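You operate a simulated robot arm through the tools that you are given. There is no shell and no other tool. Be economical: measure what you need, move in short steps, check, and stop when the job is done.

You run a simulated robot arm. Do the job below in one go: nothing can be reset, and whatever is moved stays where it is left.

## Task
Free the stop button, turn the speed to fast and run one test piece.
Fine: power switch off at the end.

Only the result counts: the job must be done as asked and must still hold three seconds after the hand-in. Knocking over, shifting, dropping, spilling or breaking anything else fails it.

## Robot
A 7-joint arm with a two-finger parallel gripper, fixed in place. Base frame: the origin is at the foot of the arm, x ahead of it, y to its left, z up. Lengths are in m, angles in degrees, forces in N, time in s.
With the tool pointing down near the work surface it reaches from about 0.3 to 0.7 m from the base axis. Its first joint turns from -66.0 to 66.0 degrees. Payload 1.57 kg.
The tool frame sits at the grasp point between the pads (the TCP): z along the fingers, y along the line on which they close. The tips reach 0.03 m beyond it. Largest opening 0.11 m; finger width 0.024, thickness 0.012; the body of the gripper, 0.048 by 0.112 m, starts 0.078 m behind the TCP.
Orientation is told as [roll, pitch, yaw] about the base's x, y, z axes, in that order, counted from this pose: with the fingers straight down and closing along the base's y, the tool's x points along the base's -x, its y along +y and its z along -z.

## Interface
- The arm moves only by the tool servo_tool. Its argument "plan" is a list of rows, each an object (a shift or turn left out is 0, a gripper value left out holds the last) with "travel": the shift along the tool's x, y, z in m, a list of three; "rotation": the turn, a rotation vector about the tool's x, y, z in degrees, a list of three; "claw": the gripper command, from -1 (shut) to 1 (fully open), values between in proportion. In form: [{"travel": [tx, ty, tz], "rotation": [wx, wy, wz], "claw": claw}, ...]. A call has 1 to 8 rows; each row shifts and turns the commanded pose from where the row before left it, along the tool's axes as they then stand. Each row takes 0.2 s and may step no farther than 0.05 m and 8.6 degrees from the row before; otherwise, or with a gripper value out of range, the whole call is refused. Where a pose cannot be reached the arm comes as near as it can. A force on the tool above 40 N (or 10 N above the force at the start of the call, whichever is more), or a blocked arm, ends the call early, and 0.2 s more pass. The fingers move at their own pace (about 0.108 m/s each) and stop on an object; they squeeze with about 38 N. The grip force told is the motor's: it shows also when the fingers shut on nothing. Time passes only in rows, and 0.2 s behind the last, so rows that do not move let the fingers close. The reply holds the time, the measured pose of the TCP, the force on the tool along the base axes, the opening and the grip force, in the units named above and with some noise.
- Cameras (640 x 400 px; columns grow to the right, rows downward): "scene" is fixed at [0.1811, -0.4056, 1.4164]; the picture's right is [0.78, -0.63, 0.00], its down [-0.31, -0.39, -0.87] and it looks along [0.54, 0.67, -0.50] (base axes); focal length 251 px, centre (320, 200). "wrist" rides on the gripper at [0.07, 0.016, -0.141] in the tool frame; the picture's right is [-0.23, 0.97, 0.00], its down [-0.86, -0.20, -0.48] and it looks along [-0.47, -0.11, 0.88] (tool axes); focal length 222 px, centre (320, 200). There is no depth. A picture from a camera that has moved, and an enlarged one, comes with that camera's place and axes in the base frame and with its lens. The place of the scene camera against the robot may be out by one fixed shift of up to 0.025 m in any direction.
- grab_frame(camera): a new picture of that camera. The clock stands still meanwhile.
- inspect(camera, box): a new picture of the part [left, top, right, bottom] of that camera's present view, enlarged. The clock stands still meanwhile.
- sign_off(): hands the job in; it is judged then, once.

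Go step by step. Nothing tells you positions but the pictures and the camera data: compare them with the known pose of the tool, close in by small moves and look again before you grip or let go. The budget is 120 turns and 64 pictures, counting those below and the enlarged ones. Unless the task says otherwise, let go and move clear before handing in, and close with one line.

The tools are called after "Call:" by a JSON object that holds its "op" and its "data". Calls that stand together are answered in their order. servo_tool: Moves the arm, as the interface text tells. Its arguments: {"type":"object","properties":{"plan":{"type":"array","items":{"type":"object","properties":{"travel":{"type":"array","items":{"type":"number"}},"rotation":{"type":"array","items":{"type":"number"}},"claw":{"type":"number"}}}}},"required":["plan"]} The other tools are called the same way: grab_frame (camera) takes a picture; inspect (camera, box) takes an enlarged picture of a part of a camera's view; sign_off () hands the job in.

At the start:

```text
time_s: 0.0
eef_pos: [0.3519, -0.0767, 1.3076]
orientation: [0.0, 0.0, 0.0]
contact_force: [0.8, -0.4, 0.2]
width: 0.11
grip_force: 0.1
```

scene: 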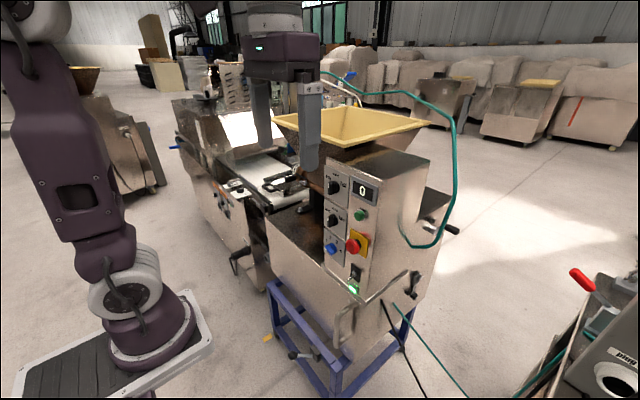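
wrist: 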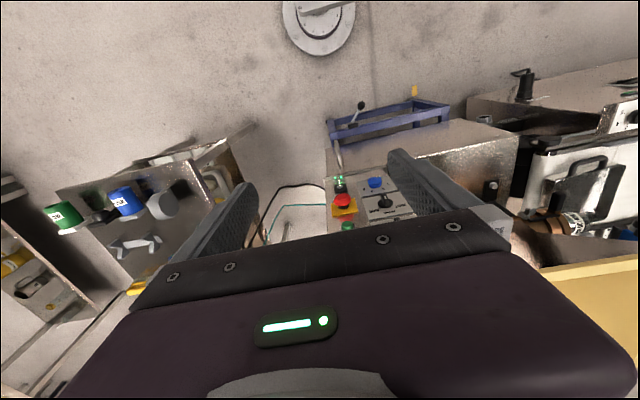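

I see a machine with a control panel: two knobs, a display, a green button, a red stop button, a blue button and a power switch. I'll enlarge the panel first.

Call:
{"op": "inspect", "data": {"camera": "scene", "box": [310, 160, 390, 300]}}

Call:
{"op": "inspect", "data": {"camera": "wrist", "box": [300, 150, 460, 250]}}

```text
2.86 times, centred on (350, 230) of scene
camera zoom: at [0.1811, -0.4056, 1.4164], right [0.78, -0.63, 0.0], down [-0.31, -0.39, -0.87], along [0.54, 0.67, -0.5], focal length 717 px, centre (234, 114)
```

zoom: 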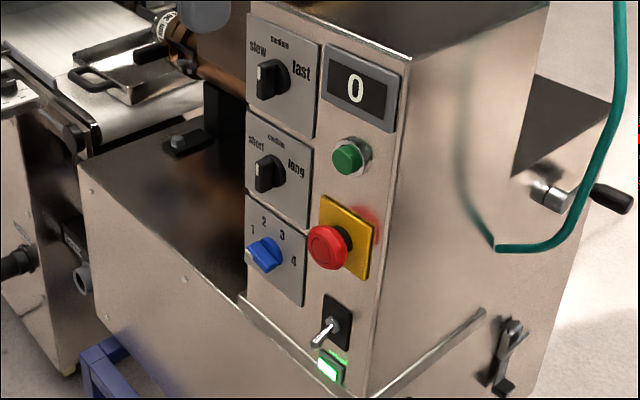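

```text
4.00 times, centred on (380, 200) of wrist
camera zoom: at [0.2835, -0.0595, 1.4482], right [0.23, 0.97, 0.0], down [0.86, -0.2, 0.48], along [0.47, -0.11, -0.88], focal length 888 px, centre (80, 200)
```

zoom: 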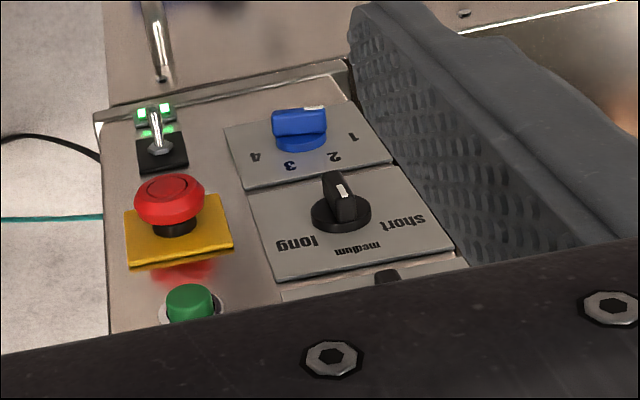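

The panel is upright, faces the robot (-x), and sits at about x≈0.57, y -0.1..0.05, z 0.85..1.1. I'll tilt the tool toward horizontal, pointing +x, in place and high up.

Call:
{"op": "servo_tool", "data": {"plan": [{"rotation": [0, -8.5, 0]}, {"rotation": [0, -8.5, 0]}, {"rotation": [0, -8.5, 0]}, {"rotation": [0, -8.5, 0]}, {"rotation": [0, -8.5, 0]}, {"rotation": [0, -8.5, 0]}]}}

```text
time_s: 1.4
eef_pos: [0.3516, -0.0777, 1.3074]
orientation: [-0.1, -51.1, 0.0]
contact_force: [-0.7, -0.4, 0.6]
width: 0.1103
grip_force: 0.1
```

The rotation works as expected. I'll finish it to horizontal, then look.

Call:
{"op": "servo_tool", "data": {"plan": [{"rotation": [0, -7.8, 0]}, {"rotation": [0, -7.8, 0]}, {"rotation": [0, -7.8, 0]}, {"rotation": [0, -7.8, 0]}, {"rotation": [0, -7.7, 0]}, {"claw": 0.0}, {"claw": -1}, {"claw": -1}]}}

Call:
{"op": "grab_frame", "data": {"camera": "wrist"}}

```text
time_s: 3.2
eef_pos: [0.3521, -0.0761, 1.3098]
orientation: [-2.7, -88.8, 3.0]
contact_force: [-0.8, -0.4, 0.2]
width: 0.0002
grip_force: 21.4
```

```text
59 pictures are left
camera wrist: at [0.2105, -0.0596, 1.2422], right [0.0, 0.97, 0.23], down [-0.46, -0.2, 0.86], along [0.89, -0.1, 0.45], focal length 222 px, centre (320, 200)
```

wrist: 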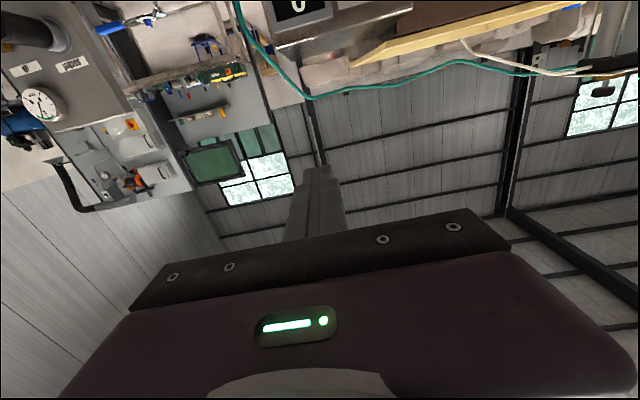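

The tool is horizontal and closed, and the camera is below it looking forward and up. I'll lower it in front of the panel.

Call:
{"op": "servo_tool", "data": {"plan": [{"travel": [0.05, 0, 0]}, {"travel": [0.05, 0, 0]}, {"travel": [0.05, 0, 0]}, {"travel": [0.05, 0, 0]}, {"travel": [0.05, 0, 0]}]}}

Call:
{"op": "grab_frame", "data": {"camera": "wrist"}}

```text
time_s: 4.4
eef_pos: [0.352, -0.0763, 1.2967]
orientation: [7.7, -90.0, -7.6]
contact_force: [-0.5, -0.5, -0.1]
width: 0.0002
grip_force: 21.3
out of reach, approached as far as the arm can: row 1, 2, 3, 4, 5
```

```text
58 pictures are left
camera wrist: at [0.2114, -0.0592, 1.2274], right [0.0, 0.97, 0.23], down [-0.48, -0.2, 0.86], along [0.88, -0.11, 0.46], focal length 222 px, centre (320, 200)
```

wrist: 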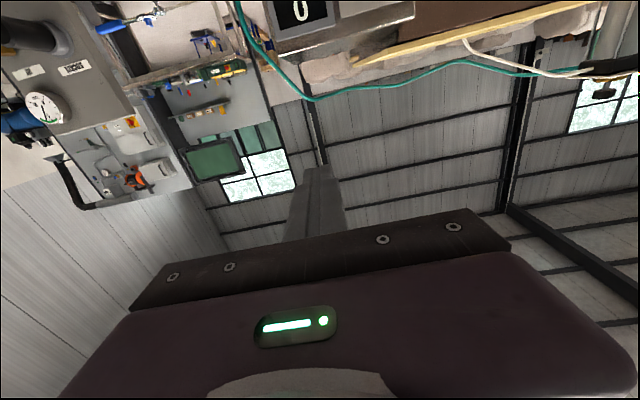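

It is out of reach this close to the base. I'll move forward a little and see whether it descends.

Call:
{"op": "servo_tool", "data": {"plan": [{"travel": [0, 0, 0.03]}, {"travel": [0, 0, 0.03]}]}}

```text
time_s: 5.0
eef_pos: [0.4136, -0.0755, 1.2976]
orientation: [-9.8, -89.9, 9.8]
contact_force: [0.3, 0.0, -0.7]
width: 0.0
grip_force: 20.8
```

Forward works, and the commanded pose stays at the actual one. Now I'll lower from here.

Call:
{"op": "servo_tool", "data": {"plan": [{"travel": [0.05, 0, 0]}, {"travel": [0.05, 0, 0]}, {"travel": [0.05, 0, 0]}]}}

```text
time_s: 5.8
eef_pos: [0.4236, -0.1457, 1.2345]
orientation: [-2.3, -89.8, 2.5]
contact_force: [0.4, 0.1, 0.4]
width: 0.0001
grip_force: 20.7
out of reach, approached as far as the arm can: row 1, 2, 3
```

The wrist limit blocks full horizontal here. I'll tilt the tool 35° downward from horizontal, descend, and find out what reach allows.

Call:
{"op": "servo_tool", "data": {"plan": [{"rotation": [0, 8.5, 0]}, {"rotation": [0, 8.5, 0]}, {"rotation": [0, 8.5, 0]}, {"rotation": [0, 8.5, 0]}]}}

```text
time_s: 6.8
eef_pos: [0.4229, -0.1442, 1.2374]
orientation: [0.1, -55.7, 0.0]
contact_force: [-0.1, 0.3, 0.6]
width: 0.0
grip_force: 21.4
```

Now I'll go straight down in base z, moving back to y≈-0.076.

Call:
{"op": "servo_tool", "data": {"plan": [{"travel": [0.033, 0.0175, 0.0225]}, {"travel": [0.033, 0.0175, 0.0225]}, {"travel": [0.033, 0.0175, 0.0225]}, {"travel": [0.033, 0.0175, 0.0225]}]}}

Call:
{"op": "grab_frame", "data": {"camera": "wrist"}}

Call:
{"op": "grab_frame", "data": {"camera": "scene"}}

```text
time_s: 7.8
eef_pos: [0.4216, -0.0921, 1.1163]
orientation: [0.0, -55.6, 0.2]
contact_force: [-0.2, 0.4, 0.5]
width: 0.0001
grip_force: 21.3
out of reach, approached as far as the arm can: row 4
```

```text
57 pictures are left
camera wrist: at [0.2671, -0.0744, 1.1381], right [0.13, 0.97, 0.19], down [0.09, -0.2, 0.98], along [0.99, -0.11, -0.11], focal length 222 px, centre (320, 200)
```

wrist: 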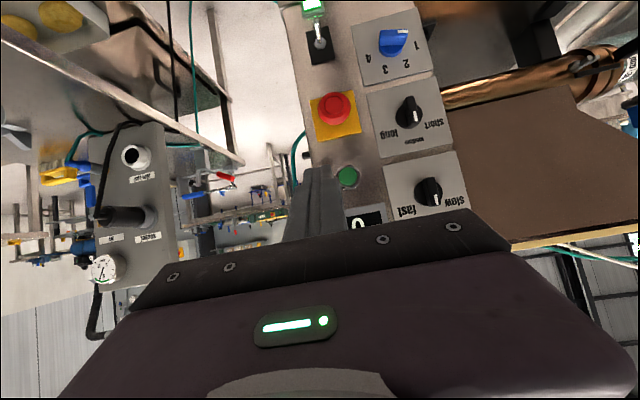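

```text
56 pictures are left
```

scene: 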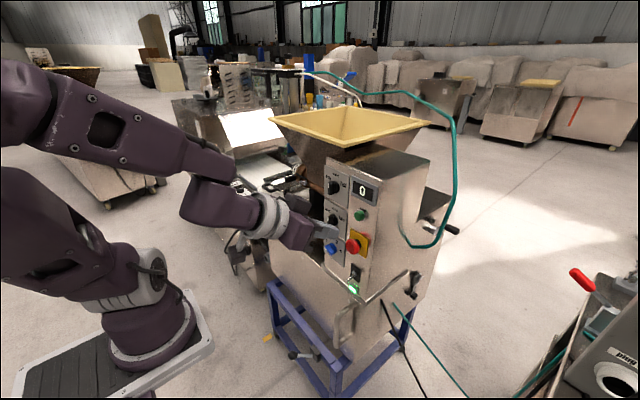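

Good view of the panel. I'll zoom in to localise precisely.

Call:
{"op": "inspect", "data": {"camera": "wrist", "box": [280, 0, 480, 125]}}

Call:
{"op": "inspect", "data": {"camera": "wrist", "box": [300, 110, 480, 225]}}

```text
3.20 times, centred on (380, 62) of wrist
camera zoom: at [0.2671, -0.0744, 1.1381], right [0.13, 0.97, 0.19], down [0.09, -0.2, 0.98], along [0.99, -0.11, -0.11], focal length 711 px, centre (128, 640)
```

zoom: 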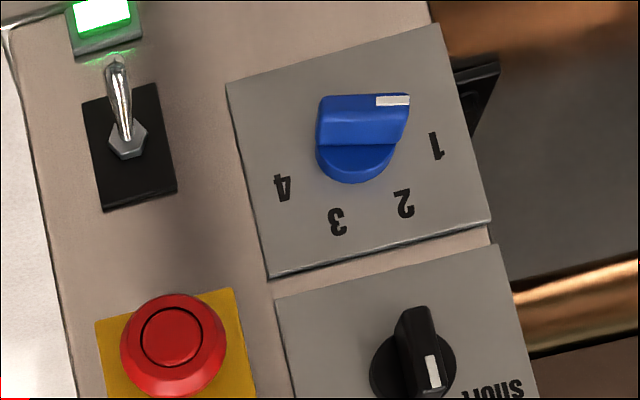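

```text
3.48 times, centred on (390, 168) of wrist
camera zoom: at [0.2671, -0.0744, 1.1381], right [0.13, 0.97, 0.19], down [0.09, -0.2, 0.98], along [0.99, -0.11, -0.11], focal length 773 px, centre (76, 313)
```

zoom: 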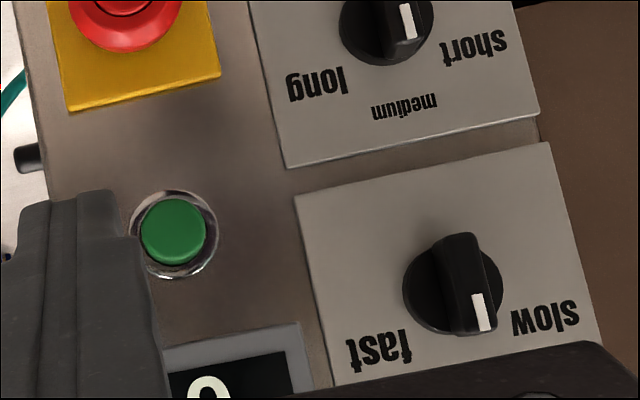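

Call:
{"op": "inspect", "data": {"camera": "scene", "box": [320, 165, 384, 205]}}

Call:
{"op": "inspect", "data": {"camera": "wrist", "box": [380, 150, 476, 210]}}

```text
10.00 times, centred on (352, 185) of scene
camera zoom: at [0.1812, -0.4056, 1.4164], right [0.78, -0.63, 0.0], down [-0.31, -0.39, -0.87], along [0.54, 0.67, -0.5], focal length 2510 px, centre (0, 350)
```

zoom: 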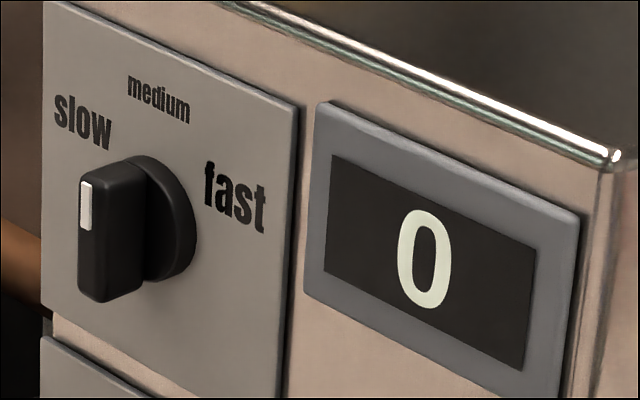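

```text
6.67 times, centred on (428, 180) of wrist
camera zoom: at [0.2671, -0.0744, 1.1381], right [0.13, 0.97, 0.19], down [0.09, -0.2, 0.98], along [0.99, -0.11, -0.11], focal length 1481 px, centre (-400, 333)
```

zoom: 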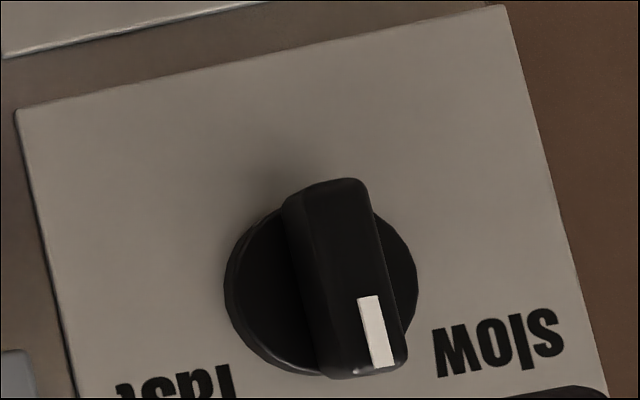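

Speed knob is at medium (mark straight up), with its disc at about (0.55, 0.025, 1.12). The stop cap is near (0.54, -0.066, 0.995). I'll shift left and level the tool to check reach in front of the speed knob.

Call:
{"op": "servo_tool", "data": {"plan": [{"travel": [0, 0.04, 0], "claw": -0.2}, {"travel": [0, 0.04, 0]}, {"travel": [0, 0.035, 0]}, {"rotation": [0, -8.5, 0]}, {"rotation": [0, -8.5, 0]}, {"rotation": [0, -8.5, 0]}, {"rotation": [0, -8.5, 0]}]}}

Call:
{"op": "grab_frame", "data": {"camera": "wrist"}}

```text
time_s: 9.4
eef_pos: [0.4809, 0.0524, 1.2401]
orientation: [0.2, -84.2, -0.2]
contact_force: [-0.3, 0.0, -0.3]
width: 0.044
grip_force: 0.1
out of reach, approached as far as the arm can: row 1, 2, 4, 5, 6, 7
```

```text
51 pictures are left
camera wrist: at [0.3339, 0.0698, 1.1846], right [0.02, 0.97, 0.23], down [-0.39, -0.2, 0.9], along [0.92, -0.11, 0.38], focal length 222 px, centre (320, 200)
```

wrist: 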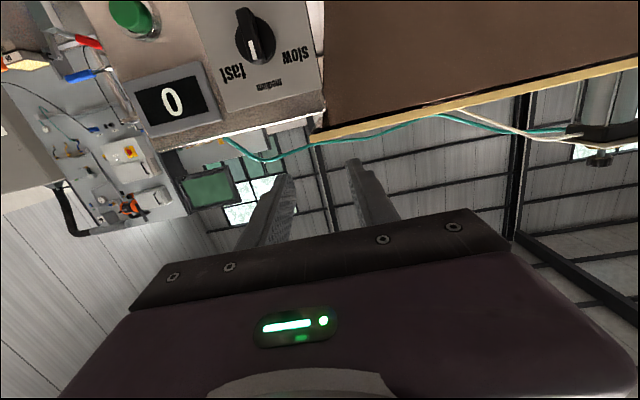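

Triangulation puts the speed knob disc at (0.553, 0.026, 1.122). I'll lower toward it from here in small steps.

Call:
{"op": "servo_tool", "data": {"plan": [{"travel": [0, -0.027, 0]}, {"travel": [0.03, 0, 0.003]}, {"travel": [0.03, 0, 0.003]}]}}

```text
time_s: 10.2
eef_pos: [0.4987, 0.0386, 1.2331]
orientation: [0.1, -84.0, -0.1]
contact_force: [-0.3, 0.0, 0.8]
width: 0.0442
grip_force: 0.2
out of reach, approached as far as the arm can: row 1, 2, 3
```

Full horizontal isn't available at that height, so I'll use a moderate tilt (about 62°) and descend in front of the knob.

Call:
{"op": "servo_tool", "data": {"plan": [{"rotation": [0, 7.4, 0]}, {"rotation": [0, 7.4, 0]}, {"rotation": [0, 7.4, 0]}, {"travel": [0.0348, -0.0043, 0.0076]}, {"travel": [0.0348, -0.0043, 0.0076]}, {"travel": [0.0348, -0.0043, 0.0076]}]}}

Call:
{"op": "grab_frame", "data": {"camera": "wrist"}}

```text
time_s: 11.6
eef_pos: [0.4764, 0.0283, 1.141]
orientation: [-0.1, -61.8, 0.0]
contact_force: [-0.5, 0.6, 0.3]
width: 0.0439
grip_force: 0.1
out of reach, approached as far as the arm can: row 3, 6
```

```text
50 pictures are left
camera wrist: at [0.3195, 0.0469, 1.1451], right [0.11, 0.97, 0.2], down [-0.02, -0.2, 0.98], along [0.99, -0.11, 0.0], focal length 222 px, centre (320, 200)
```

wrist: 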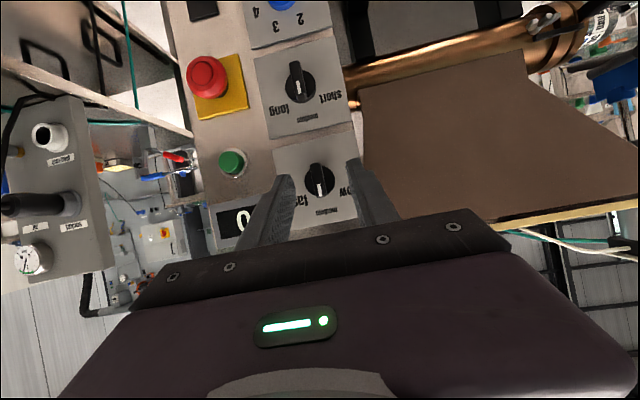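

The knob is centred between the open fingers. Advancing to straddle the bar.

Call:
{"op": "servo_tool", "data": {"plan": [{"travel": [-0.008, -0.001, 0.019]}, {"travel": [-0.008, -0.001, 0.019]}]}}

Call:
{"op": "inspect", "data": {"camera": "wrist", "box": [200, 100, 440, 250]}}

Call:
{"op": "inspect", "data": {"camera": "scene", "box": [290, 145, 418, 225]}}

```text
time_s: 12.2
eef_pos: [0.5158, 0.0276, 1.1354]
orientation: [0.1, -61.9, -0.2]
contact_force: [0.3, 0.4, -0.2]
width: 0.044
grip_force: 0.2
```

```text
2.67 times, centred on (320, 175) of wrist
camera zoom: at [0.3597, 0.0443, 1.1409], right [0.11, 0.97, 0.2], down [-0.02, -0.2, 0.98], along [0.99, -0.11, 0.0], focal length 592 px, centre (320, 267)
```

zoom: 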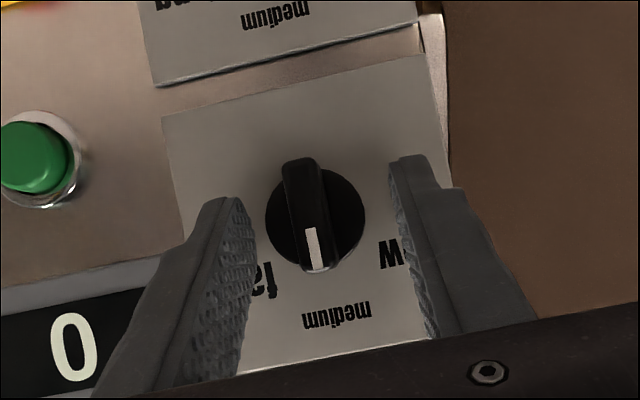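

```text
5.00 times, centred on (354, 185) of scene
camera zoom: at [0.1811, -0.4056, 1.4164], right [0.78, -0.63, 0.0], down [-0.31, -0.39, -0.87], along [0.54, 0.67, -0.5], focal length 1255 px, centre (150, 275)
```

zoom: 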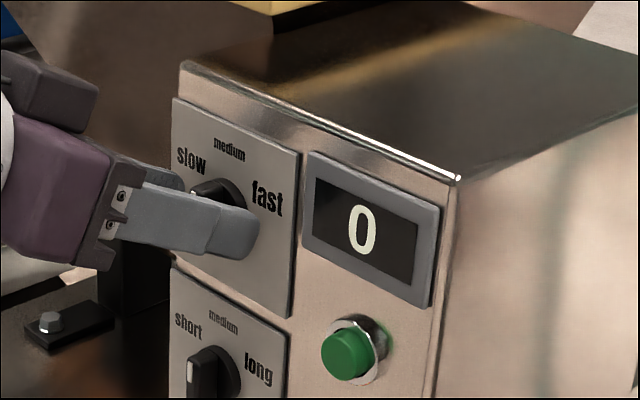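

The fingers straddle the bar at the right height. Closing on it.

Call:
{"op": "servo_tool", "data": {"plan": [{"claw": -0.5}, {"claw": -0.8}, {"claw": -0.8}]}}

Call:
{"op": "inspect", "data": {"camera": "wrist", "box": [200, 100, 440, 250]}}

```text
time_s: 13.0
eef_pos: [0.5163, 0.0247, 1.135]
orientation: [0.1, -61.9, -0.6]
contact_force: [7.0, -24.6, -2.2]
width: 0.0305
grip_force: 39.6
```

```text
2.67 times, centred on (320, 175) of wrist
camera zoom: at [0.3599, 0.0426, 1.1409], right [0.11, 0.97, 0.2], down [-0.02, -0.2, 0.98], along [0.99, -0.12, 0.0], focal length 592 px, centre (320, 267)
```

zoom: 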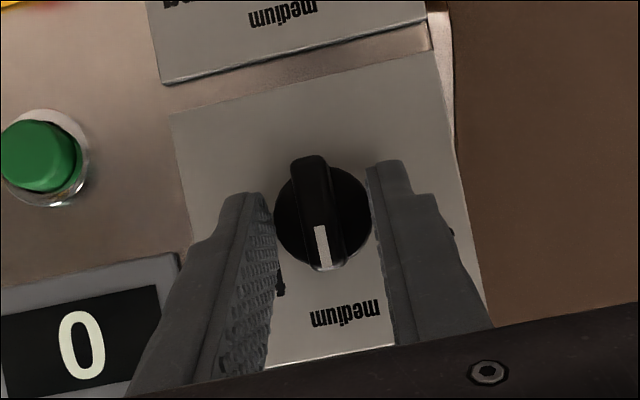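

It closed on the wide disc (30 mm), not the bar, and I'm a few mm too far left. I'll reopen, back off 9 mm, shift right and close on the bar only.

Call:
{"op": "servo_tool", "data": {"plan": [{"claw": -0.2}, {"claw": -0.2}, {"travel": [0.0042, -0.004, -0.0079]}, {"claw": -0.5}, {"claw": -0.85}, {"claw": -0.85}]}}

Call:
{"op": "inspect", "data": {"camera": "wrist", "box": [200, 100, 440, 250]}}

```text
time_s: 14.4
eef_pos: [0.507, 0.0234, 1.1361]
orientation: [0.0, -62.0, 0.0]
contact_force: [-0.5, 5.3, 1.8]
width: 0.0128
grip_force: 2.6
```

```text
2.67 times, centred on (320, 175) of wrist
camera zoom: at [0.3503, 0.0405, 1.141], right [0.11, 0.97, 0.2], down [-0.02, -0.2, 0.98], along [0.99, -0.11, 0.0], focal length 592 px, centre (320, 267)
```

zoom: 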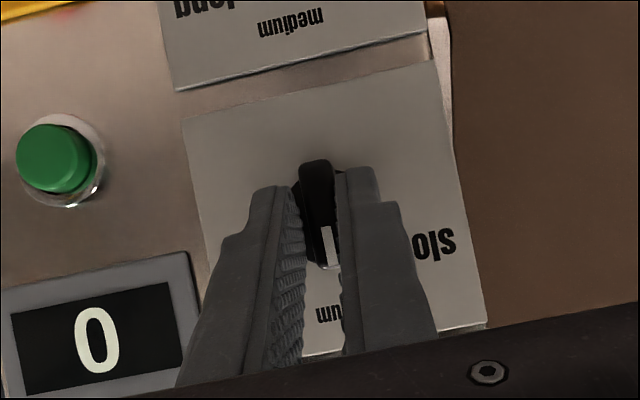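

Now it holds the bar itself (12.8 mm). I'll squeeze and turn clockwise about the knob's axis, 32° first.

Call:
{"op": "servo_tool", "data": {"plan": [{"claw": -1}, {"travel": [0.0001, -0.0017, 0], "rotation": [-3.75, 0, 7.06]}, {"travel": [0.0001, -0.0017, 0], "rotation": [-3.75, 0, 7.06]}, {"travel": [0.0001, -0.0017, 0], "rotation": [-3.75, 0, 7.06]}, {"travel": [0.0001, -0.0017, 0], "rotation": [-3.75, 0, 7.06]}]}}

Call:
{"op": "grab_frame", "data": {"camera": "wrist"}}

```text
time_s: 15.6
eef_pos: [0.5055, 0.0254, 1.1156]
orientation: [36.0, -52.8, -30.4]
contact_force: [11.6, 35.2, -10.1]
width: 0.0124
grip_force: 29.1
out of reach, approached as far as the arm can: row 3, 4
```

```text
45 pictures are left
camera wrist: at [0.349, 0.0367, 1.1348], right [0.12, 0.84, 0.53], down [0.04, -0.53, 0.84], along [0.99, -0.08, -0.09], focal length 222 px, centre (320, 200)
```

wrist: 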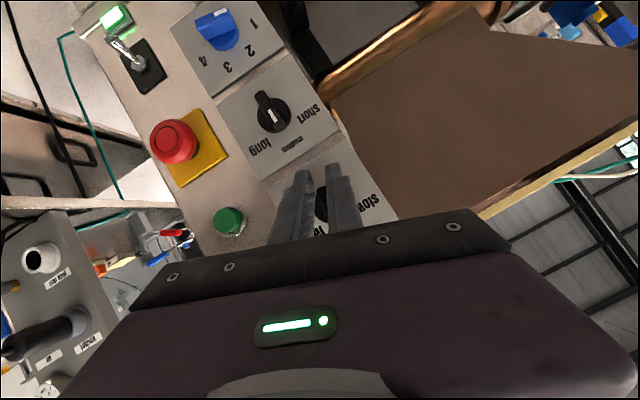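

Call:
{"op": "inspect", "data": {"camera": "wrist", "box": [240, 120, 400, 240]}}

Call:
{"op": "inspect", "data": {"camera": "scene", "box": [290, 145, 418, 225]}}

```text
3.33 times, centred on (320, 180) of wrist
camera zoom: at [0.349, 0.0367, 1.1348], right [0.12, 0.84, 0.53], down [0.04, -0.53, 0.84], along [0.99, -0.08, -0.09], focal length 740 px, centre (320, 267)
```

zoom: 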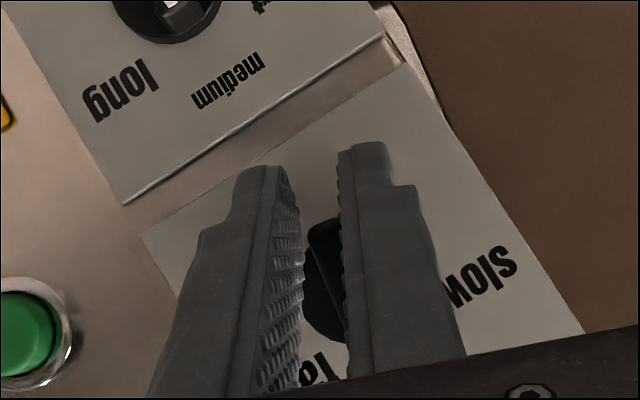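

```text
5.00 times, centred on (354, 185) of scene
camera zoom: at [0.1818, -0.4043, 1.4167], right [0.78, -0.63, 0.0], down [-0.31, -0.39, -0.87], along [0.54, 0.67, -0.5], focal length 1255 px, centre (150, 275)
```

zoom: 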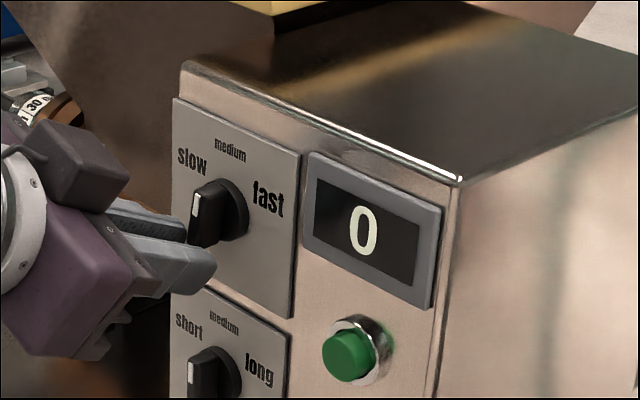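

The arm hit its reach limit and the grip slipped off with the knob still near medium. I'll open, un-rotate in place, and raise; then I'll push the bar's upper end sideways with closed fingers instead.

Call:
{"op": "servo_tool", "data": {"plan": [{"claw": 0.0}, {"claw": 0.1}, {"rotation": [3.75, 0, -7.06]}, {"rotation": [3.75, 0, -7.06]}, {"rotation": [3.75, 0, -7.06]}, {"rotation": [3.75, 0, -7.06]}]}}

Call:
{"op": "inspect", "data": {"camera": "wrist", "box": [200, 100, 440, 250]}}

```text
time_s: 17.0
eef_pos: [0.5068, 0.0191, 1.1183]
orientation: [-21.4, -57.5, 18.8]
contact_force: [0.3, 0.1, 0.5]
width: 0.0604
grip_force: 0.0
```

```text
2.67 times, centred on (320, 175) of wrist
camera zoom: at [0.3502, 0.0368, 1.1273], right [0.11, 0.99, 0.0], down [0.02, 0.0, 1.0], along [0.99, -0.11, -0.02], focal length 592 px, centre (320, 267)
```

zoom: 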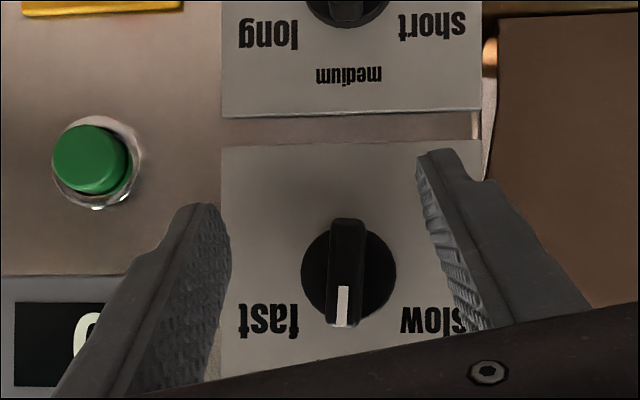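

The knob is still at medium (mark straight up). I'll level the roll, rise above the knob, close the fingers and shift left.

Call:
{"op": "servo_tool", "data": {"plan": [{"rotation": [-2.8, 0, 5.3]}, {"rotation": [-2.8, 0, 5.3]}, {"travel": [-0.0287, 0, -0.0152]}, {"travel": [-0.0287, 0, -0.0152]}, {"claw": -1}, {"claw": -1, "travel": [0, 0.015, 0]}, {"travel": [0, 0.015, 0]}]}}

```text
time_s: 18.6
eef_pos: [0.5093, 0.0477, 1.1843]
orientation: [1.6, -59.4, -1.4]
contact_force: [0.3, -1.1, 0.0]
width: 0.0001
grip_force: 21.6
```

Call:
{"op": "servo_tool", "data": {"plan": [{"travel": [0.0233, 0, 0.0137]}]}}

Call:
{"op": "inspect", "data": {"camera": "wrist", "box": [200, 100, 440, 250]}}

Call:
{"op": "inspect", "data": {"camera": "scene", "box": [310, 155, 374, 195]}}

```text
time_s: 19.0
eef_pos: [0.5102, 0.0489, 1.1585]
orientation: [1.7, -59.6, -1.5]
contact_force: [0.7, 0.8, 0.2]
width: 0.0
grip_force: 20.9
```

```text
2.67 times, centred on (320, 175) of wrist
camera zoom: at [0.3536, 0.0656, 1.1702], right [0.12, 0.97, 0.21], down [0.02, -0.21, 0.98], along [0.99, -0.11, -0.05], focal length 592 px, centre (320, 267)
```

zoom: 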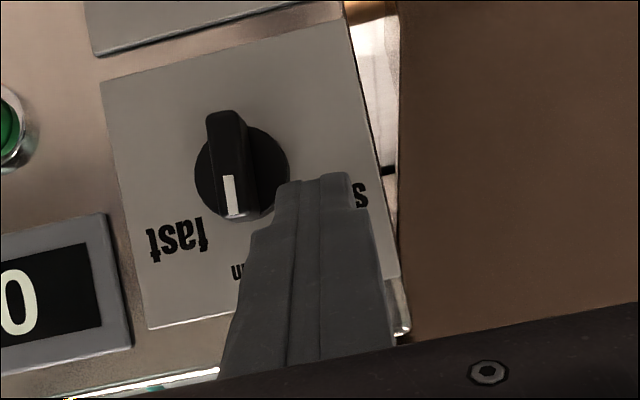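

```text
10.00 times, centred on (342, 175) of scene
camera zoom: at [0.1811, -0.4056, 1.4164], right [0.78, -0.63, 0.0], down [-0.31, -0.39, -0.87], along [0.54, 0.67, -0.5], focal length 2510 px, centre (100, 450)
```

zoom: 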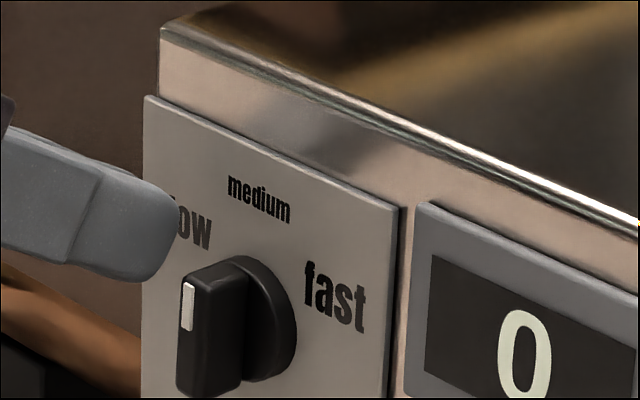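

The fingertip overlaps the top ~1 cm of the bar. Pushing right slowly.

Call:
{"op": "servo_tool", "data": {"plan": [{"travel": [0, -0.005, 0]}, {"travel": [0, -0.004, 0]}, {"travel": [0, -0.004, 0]}, {"travel": [0, -0.004, 0]}]}}

Call:
{"op": "inspect", "data": {"camera": "wrist", "box": [200, 100, 440, 250]}}

```text
time_s: 20.0
eef_pos: [0.5104, 0.0301, 1.1566]
orientation: [1.7, -59.6, -1.7]
contact_force: [-0.2, -1.9, 4.6]
width: 0.0
grip_force: 21.4
```

```text
2.67 times, centred on (320, 175) of wrist
camera zoom: at [0.3536, 0.048, 1.1697], right [0.12, 0.97, 0.21], down [0.02, -0.21, 0.98], along [0.99, -0.11, -0.05], focal length 592 px, centre (320, 267)
```

zoom: 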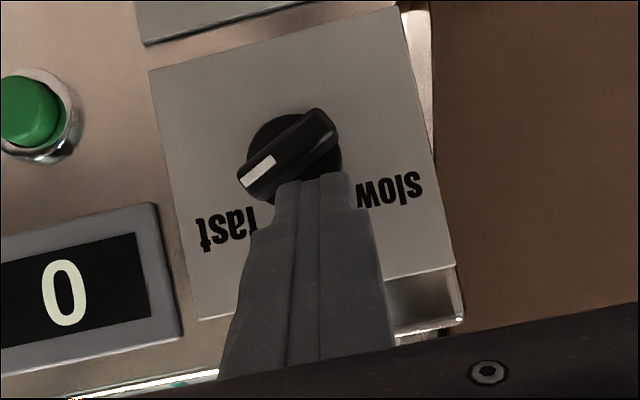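

The knob turned to about 60°, toward "fast". I'll raise away and verify.

Call:
{"op": "servo_tool", "data": {"plan": [{"travel": [-0.017, 0, -0.01]}, {"travel": [-0.017, 0.01, -0.01]}]}}

Call:
{"op": "inspect", "data": {"camera": "scene", "box": [310, 165, 374, 205]}}

Call:
{"op": "inspect", "data": {"camera": "wrist", "box": [200, 50, 440, 200]}}

```text
time_s: 20.6
eef_pos: [0.5092, 0.0371, 1.1903]
orientation: [1.6, -59.1, -1.5]
contact_force: [0.3, 0.7, 0.2]
width: 0.0
grip_force: 22.0
out of reach, approached as far as the arm can: row 2
```

```text
10.00 times, centred on (342, 185) of scene
camera zoom: at [0.1811, -0.4056, 1.4164], right [0.78, -0.63, 0.0], down [-0.31, -0.39, -0.87], along [0.54, 0.67, -0.5], focal length 2510 px, centre (100, 350)
```

zoom: 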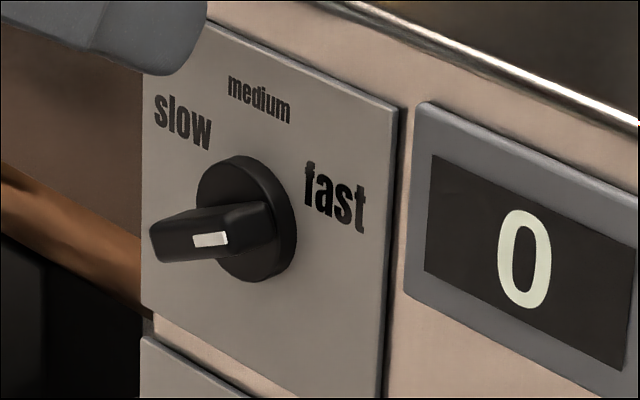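

```text
2.67 times, centred on (320, 125) of wrist
camera zoom: at [0.3525, 0.0553, 1.2041], right [0.12, 0.97, 0.21], down [0.03, -0.21, 0.98], along [0.99, -0.11, -0.05], focal length 592 px, centre (320, 400)
```

zoom: 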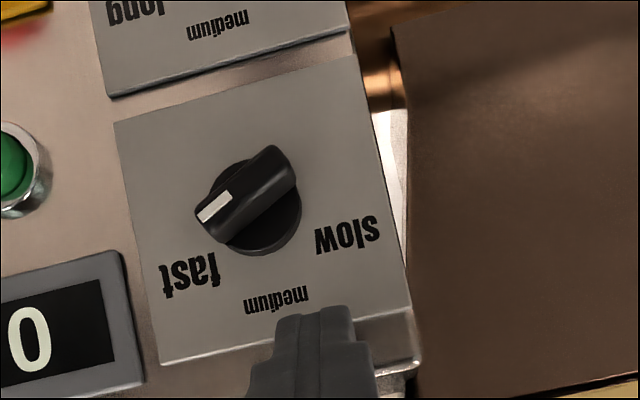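

Speed is at fast. Now the stop button: a closer look.

Call:
{"op": "inspect", "data": {"camera": "scene", "box": [336, 225, 384, 255]}}

Call:
{"op": "grab_frame", "data": {"camera": "wrist"}}

```text
13.33 times, centred on (360, 240) of scene
camera zoom: at [0.1811, -0.4056, 1.4164], right [0.78, -0.63, 0.0], down [-0.31, -0.39, -0.87], along [0.54, 0.67, -0.5], focal length 3346 px, centre (-213, -333)
```

zoom: 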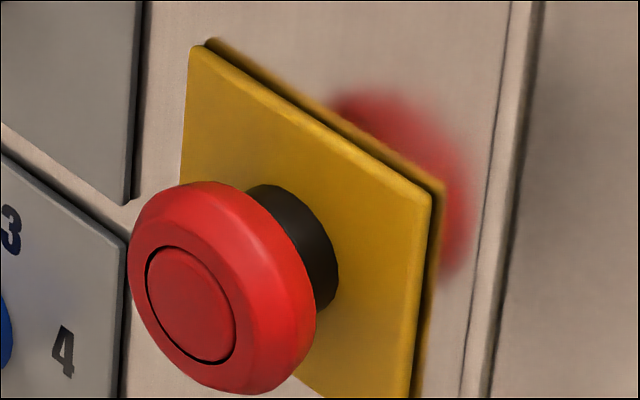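

```text
35 pictures are left
camera wrist: at [0.3525, 0.0553, 1.2041], right [0.12, 0.97, 0.21], down [0.03, -0.21, 0.98], along [0.99, -0.11, -0.05], focal length 222 px, centre (320, 200)
```

wrist: 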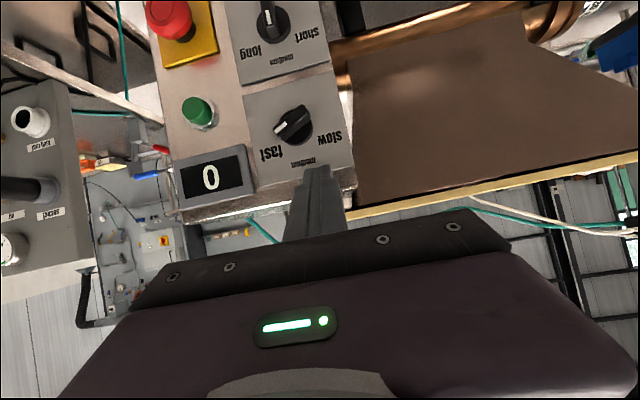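

No arrows are visible, so the release may be a twist or a pull. I'll move in front of the stop cap, with the gripper opening.

Call:
{"op": "servo_tool", "data": {"plan": [{"rotation": [0, 8.5, 0]}, {"travel": [0.0322, 0, -0.0383], "claw": 0.2}, {"travel": [0.023, -0.0206, 0.0193]}, {"travel": [0.023, -0.0206, 0.0193]}, {"travel": [0.023, -0.0206, 0.0193]}, {"travel": [0.023, -0.0206, 0.0193]}, {"travel": [0.023, -0.0206, 0.0193]}]}}

Call:
{"op": "grab_frame", "data": {"camera": "wrist"}}

```text
time_s: 22.2
eef_pos: [0.462, -0.0441, 1.1269]
orientation: [0.1, -55.5, -1.1]
contact_force: [-0.4, -0.9, 0.0]
width: 0.066
grip_force: 0.0
out of reach, approached as far as the arm can: row 1, 4, 5, 6, 7
```

```text
34 pictures are left
camera wrist: at [0.3079, -0.0242, 1.1497], right [0.15, 0.97, 0.19], down [0.09, -0.2, 0.98], along [0.99, -0.13, -0.11], focal length 222 px, centre (320, 200)
```

wrist: 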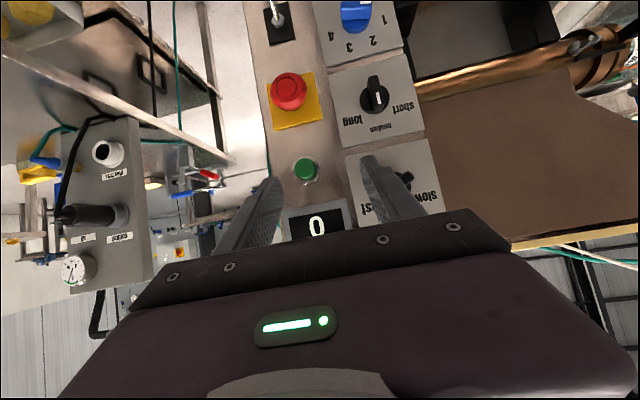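

Lower positions need more downward tilt. I'll tilt to about -40° and descend further.

Call:
{"op": "servo_tool", "data": {"plan": [{"rotation": [0, 7.5, 0]}, {"rotation": [0, 7.5, 0]}, {"travel": [0.031, -0.011, 0.031]}, {"travel": [0.031, -0.011, 0.031]}]}}

Call:
{"op": "grab_frame", "data": {"camera": "wrist"}}

```text
time_s: 23.2
eef_pos: [0.4526, -0.0532, 1.104]
orientation: [0.3, -47.6, -0.8]
contact_force: [0.4, 0.1, -0.5]
width: 0.0662
grip_force: 0.1
out of reach, approached as far as the arm can: row 2, 3, 4
```

```text
33 pictures are left
camera wrist: at [0.302, -0.0357, 1.1471], right [0.16, 0.97, 0.17], down [0.22, -0.2, 0.95], along [0.96, -0.12, -0.25], focal length 222 px, centre (320, 200)
```

wrist: 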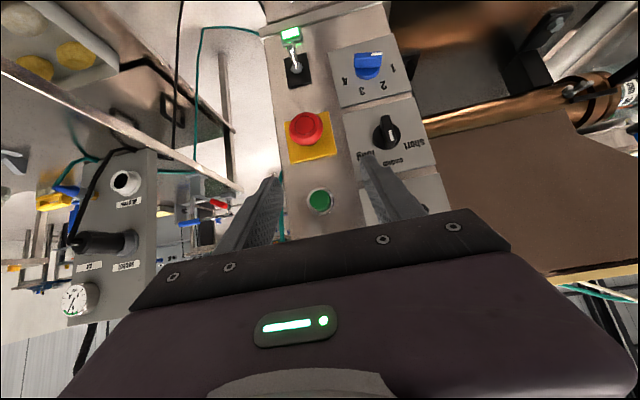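

The limit looks like elbow folding, so moving further forward should free it. I'll go forward first, then down.

Call:
{"op": "servo_tool", "data": {"plan": [{"travel": [-0.0236, 0, 0.0258]}, {"travel": [0.0295, -0.0065, 0.027]}, {"travel": [0.0295, -0.0065, 0.027]}]}}

Call:
{"op": "grab_frame", "data": {"camera": "wrist"}}

```text
time_s: 24.0
eef_pos: [0.4898, -0.0577, 1.0183]
orientation: [-0.7, -47.3, 1.5]
contact_force: [-0.3, -6.2, 4.2]
width: 0.0662
grip_force: 0.0
out of reach, approached as far as the arm can: row 1
```

```text
32 pictures are left
camera wrist: at [0.3393, -0.0431, 1.0631], right [0.14, 0.98, 0.16], down [0.23, -0.19, 0.95], along [0.96, -0.09, -0.25], focal length 222 px, centre (320, 200)
```

wrist: 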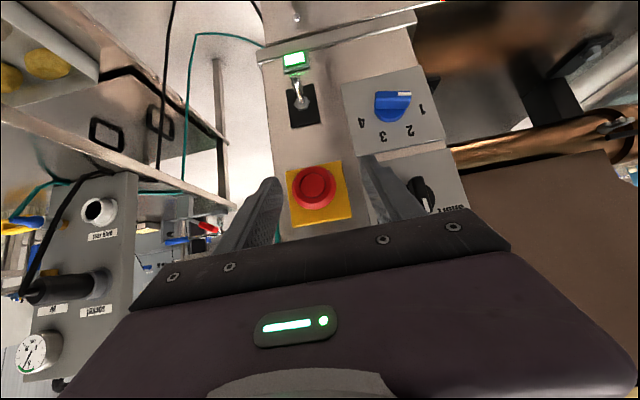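

There is a small side force, so I'll check what touches.

Call:
{"op": "inspect", "data": {"camera": "wrist", "box": [220, 110, 460, 260]}}

Call:
{"op": "inspect", "data": {"camera": "scene", "box": [290, 170, 418, 250]}}

```text
2.67 times, centred on (340, 185) of wrist
camera zoom: at [0.3393, -0.0431, 1.0631], right [0.14, 0.98, 0.16], down [0.23, -0.19, 0.95], along [0.96, -0.09, -0.25], focal length 592 px, centre (267, 240)
```

zoom: 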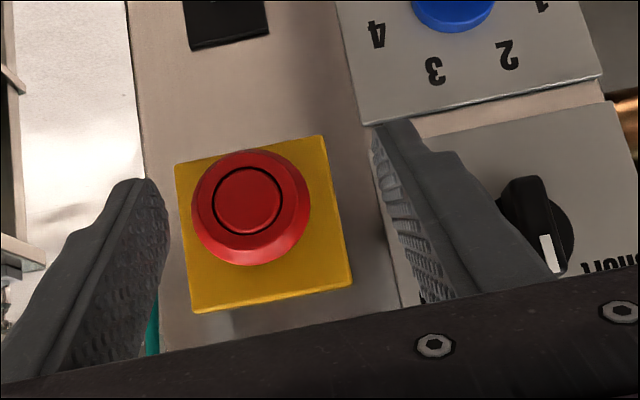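

```text
5.00 times, centred on (354, 210) of scene
camera zoom: at [0.1809, -0.4059, 1.4164], right [0.78, -0.63, 0.0], down [-0.31, -0.39, -0.87], along [0.54, 0.67, -0.5], focal length 1255 px, centre (150, 150)
```

zoom: 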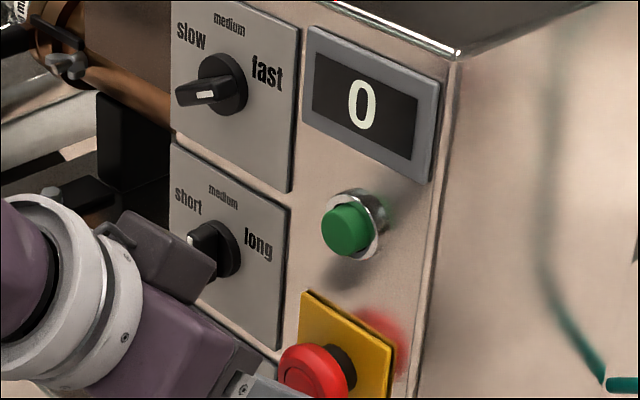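

Call:
{"op": "servo_tool", "data": {"plan": [{"travel": [0, 0, 0]}, {"travel": [0, -0.002, 0]}]}}

```text
time_s: 24.6
eef_pos: [0.4879, -0.0687, 1.0221]
orientation: [0.3, -47.8, -0.8]
contact_force: [0.1, -0.6, 0.5]
width: 0.0663
grip_force: 0.1
```

No contact; it was just lag. I'll advance to straddle the cap.

Call:
{"op": "servo_tool", "data": {"plan": [{"travel": [-0.0042, 0.001, 0.0165]}, {"travel": [-0.0042, 0.001, 0.0165]}, {}]}}

Call:
{"op": "inspect", "data": {"camera": "wrist", "box": [200, 100, 440, 250]}}

Call:
{"op": "inspect", "data": {"camera": "scene", "box": [310, 200, 406, 260]}}

```text
time_s: 25.4
eef_pos: [0.5167, -0.0664, 1.0069]
orientation: [0.3, -47.8, -0.7]
contact_force: [0.6, -0.3, 0.3]
width: 0.0659
grip_force: 0.1
```

```text
2.67 times, centred on (320, 175) of wrist
camera zoom: at [0.3668, -0.049, 1.0496], right [0.16, 0.97, 0.17], down [0.22, -0.2, 0.95], along [0.96, -0.12, -0.25], focal length 592 px, centre (320, 267)
```

zoom: 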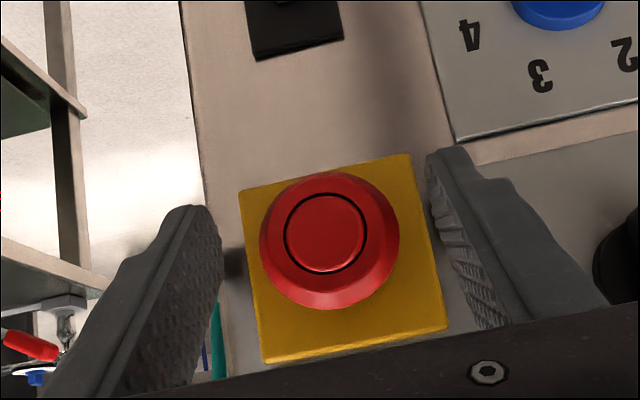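

```text
6.67 times, centred on (358, 230) of scene
camera zoom: at [0.1811, -0.4056, 1.4164], right [0.78, -0.63, 0.0], down [-0.31, -0.39, -0.87], along [0.54, 0.67, -0.5], focal length 1673 px, centre (67, 0)
```

zoom: 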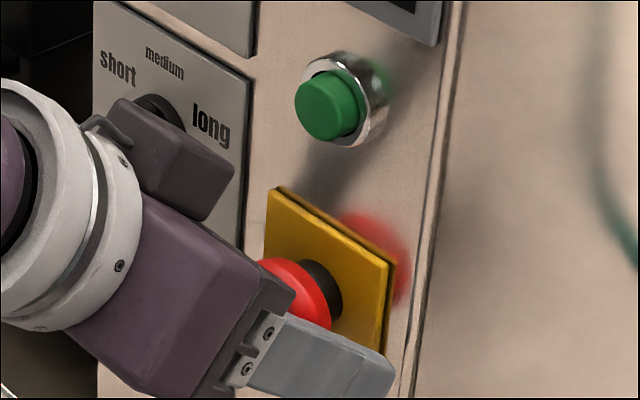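

The cap is centred between the fingers. I'll pre-rotate -24° about the cap axis (open), then grip and twist clockwise.

Call:
{"op": "servo_tool", "data": {"plan": [{"travel": [0, 0.001, 0], "rotation": [5.38, 0, -5.93]}, {"travel": [0, 0.001, 0], "rotation": [5.38, 0, -5.93]}, {"travel": [0, 0.001, 0], "rotation": [5.38, 0, -5.93]}, {}]}}

Call:
{"op": "inspect", "data": {"camera": "wrist", "box": [200, 100, 440, 250]}}

```text
time_s: 26.4
eef_pos: [0.5172, -0.064, 1.0068]
orientation: [-33.4, -42.5, 23.6]
contact_force: [-0.4, 0.5, -0.4]
width: 0.0659
grip_force: 0.0
```

```text
2.67 times, centred on (320, 175) of wrist
camera zoom: at [0.3669, -0.0293, 1.0399], right [0.16, 0.96, -0.24], down [0.22, 0.2, 0.95], along [0.96, -0.21, -0.18], focal length 592 px, centre (320, 267)
```

zoom: 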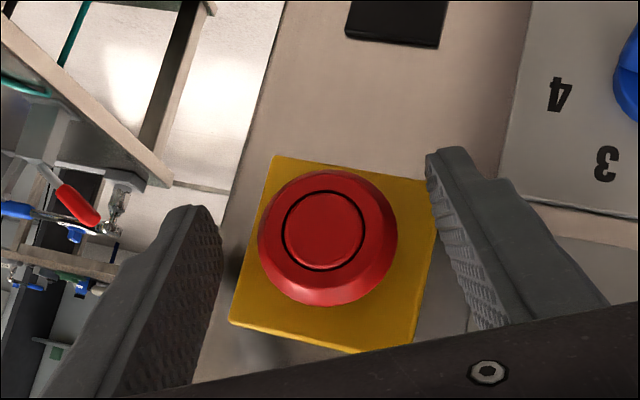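

Reachable and still centred. Gripping the cap.

Call:
{"op": "servo_tool", "data": {"plan": [{"claw": -0.4}, {"claw": -0.4}, {"claw": -0.8}]}}

```text
time_s: 27.2
eef_pos: [0.5175, -0.062, 1.0063]
orientation: [-33.2, -42.5, 23.5]
contact_force: [0.7, 8.1, -4.8]
width: 0.0389
grip_force: 44.8
```

Gripped at 39 mm. Twisting clockwise.

Call:
{"op": "servo_tool", "data": {"plan": [{"travel": [0, -0.001, 0], "rotation": [-5.38, 0, 5.93]}, {"travel": [0, -0.001, 0], "rotation": [-5.38, 0, 5.93]}, {"travel": [0, -0.001, 0], "rotation": [-5.38, 0, 5.93]}, {"travel": [0, -0.001, 0], "rotation": [-5.38, 0, 5.93]}, {"travel": [0, -0.001, 0], "rotation": [-5.38, 0, 5.93]}]}}

Call:
{"op": "inspect", "data": {"camera": "wrist", "box": [200, 100, 440, 250]}}

Call:
{"op": "inspect", "data": {"camera": "scene", "box": [310, 200, 406, 260]}}

```text
time_s: 28.4
eef_pos: [0.5183, -0.068, 1.0071]
orientation: [23.4, -45.2, -17.4]
contact_force: [-8.9, 12.6, -5.3]
width: 0.0389
grip_force: 43.9
```

```text
2.67 times, centred on (320, 175) of wrist
camera zoom: at [0.3663, -0.0626, 1.0531], right [0.16, 0.89, 0.43], down [0.22, -0.46, 0.86], along [0.96, -0.04, -0.27], focal length 592 px, centre (320, 267)
```

zoom: 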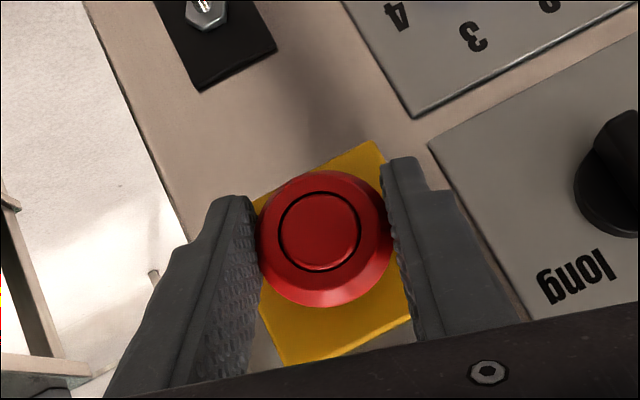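

```text
6.67 times, centred on (358, 230) of scene
camera zoom: at [0.181, -0.4052, 1.4165], right [0.78, -0.63, 0.0], down [-0.31, -0.39, -0.87], along [0.54, 0.67, -0.5], focal length 1673 px, centre (67, 0)
```

zoom: 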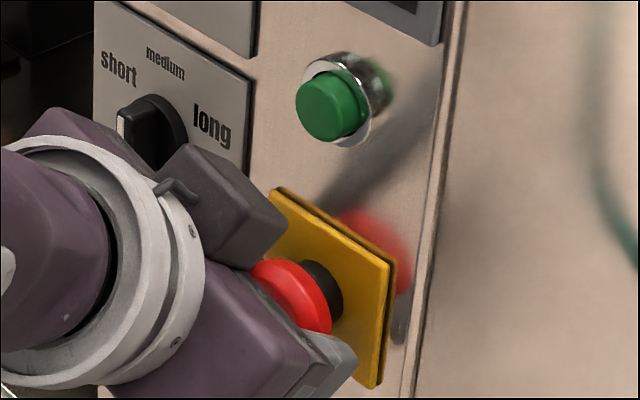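

Turned about 40°, with an outward push showing on the tool. I'll add a gentle outward pull of 8 mm while gripped.

Call:
{"op": "servo_tool", "data": {"plan": [{"travel": [0.0027, 0, -0.003]}, {"travel": [0.0027, 0, -0.003]}, {}]}}

Call:
{"op": "inspect", "data": {"camera": "scene", "box": [310, 200, 406, 260]}}

```text
time_s: 29.2
eef_pos: [0.5111, -0.0677, 1.0064]
orientation: [23.4, -45.1, -17.5]
contact_force: [7.5, 19.5, -28.7]
width: 0.0391
grip_force: 44.4
```

```text
6.67 times, centred on (358, 230) of scene
camera zoom: at [0.1819, -0.405, 1.4165], right [0.78, -0.63, 0.0], down [-0.32, -0.39, -0.87], along [0.54, 0.67, -0.5], focal length 1673 px, centre (67, 0)
```

zoom: 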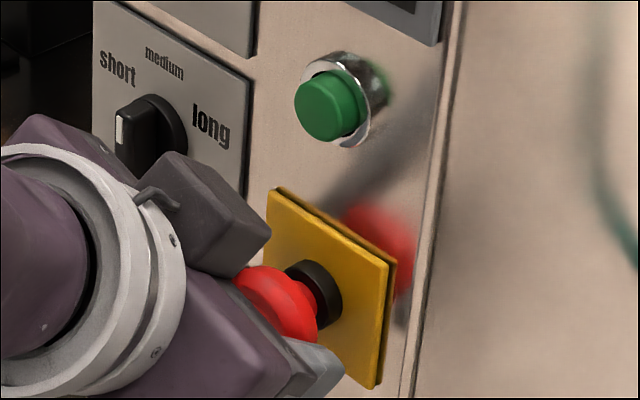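

The cap came out with the hand. I'll let go, un-rotate, back off and compare.

Call:
{"op": "servo_tool", "data": {"plan": [{"claw": 0.2}, {"claw": 0.2}, {"rotation": [5.38, 0, -5.93]}, {"rotation": [5.38, 0, -5.93]}, {"travel": [0.0067, 0, -0.0074]}, {"travel": [0.0067, 0, -0.0074]}, {"travel": [-0.023, 0, -0.02]}, {"travel": [-0.023, 0, -0.02]}]}}

Call:
{"op": "inspect", "data": {"camera": "scene", "box": [310, 190, 406, 250]}}

Call:
{"op": "grab_frame", "data": {"camera": "wrist"}}

```text
time_s: 31.0
eef_pos: [0.4881, -0.0697, 1.0676]
orientation: [0.3, -47.7, -0.7]
contact_force: [0.1, -0.6, -0.4]
width: 0.066
grip_force: 0.0
```

```text
6.67 times, centred on (358, 220) of scene
camera zoom: at [0.1811, -0.4056, 1.4164], right [0.78, -0.63, 0.0], down [-0.31, -0.39, -0.87], along [0.54, 0.67, -0.5], focal length 1673 px, centre (67, 67)
```

zoom: 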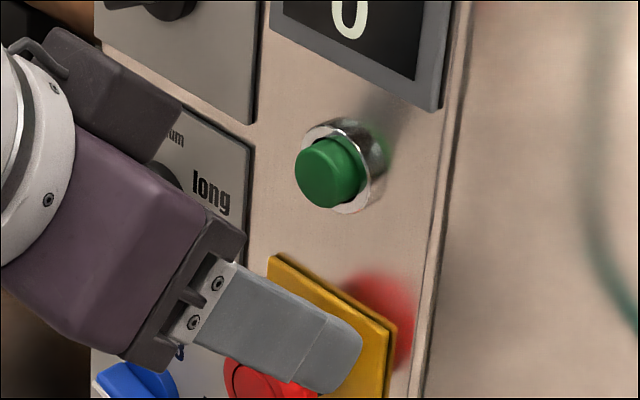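

```text
22 pictures are left
camera wrist: at [0.3382, -0.0519, 1.1107], right [0.16, 0.97, 0.17], down [0.22, -0.21, 0.95], along [0.96, -0.12, -0.25], focal length 222 px, centre (320, 200)
```

wrist: 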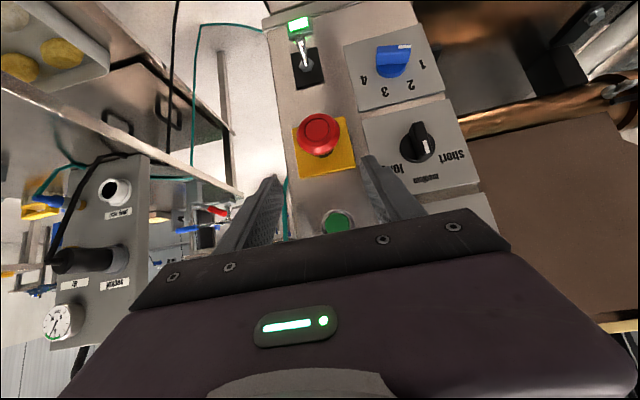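

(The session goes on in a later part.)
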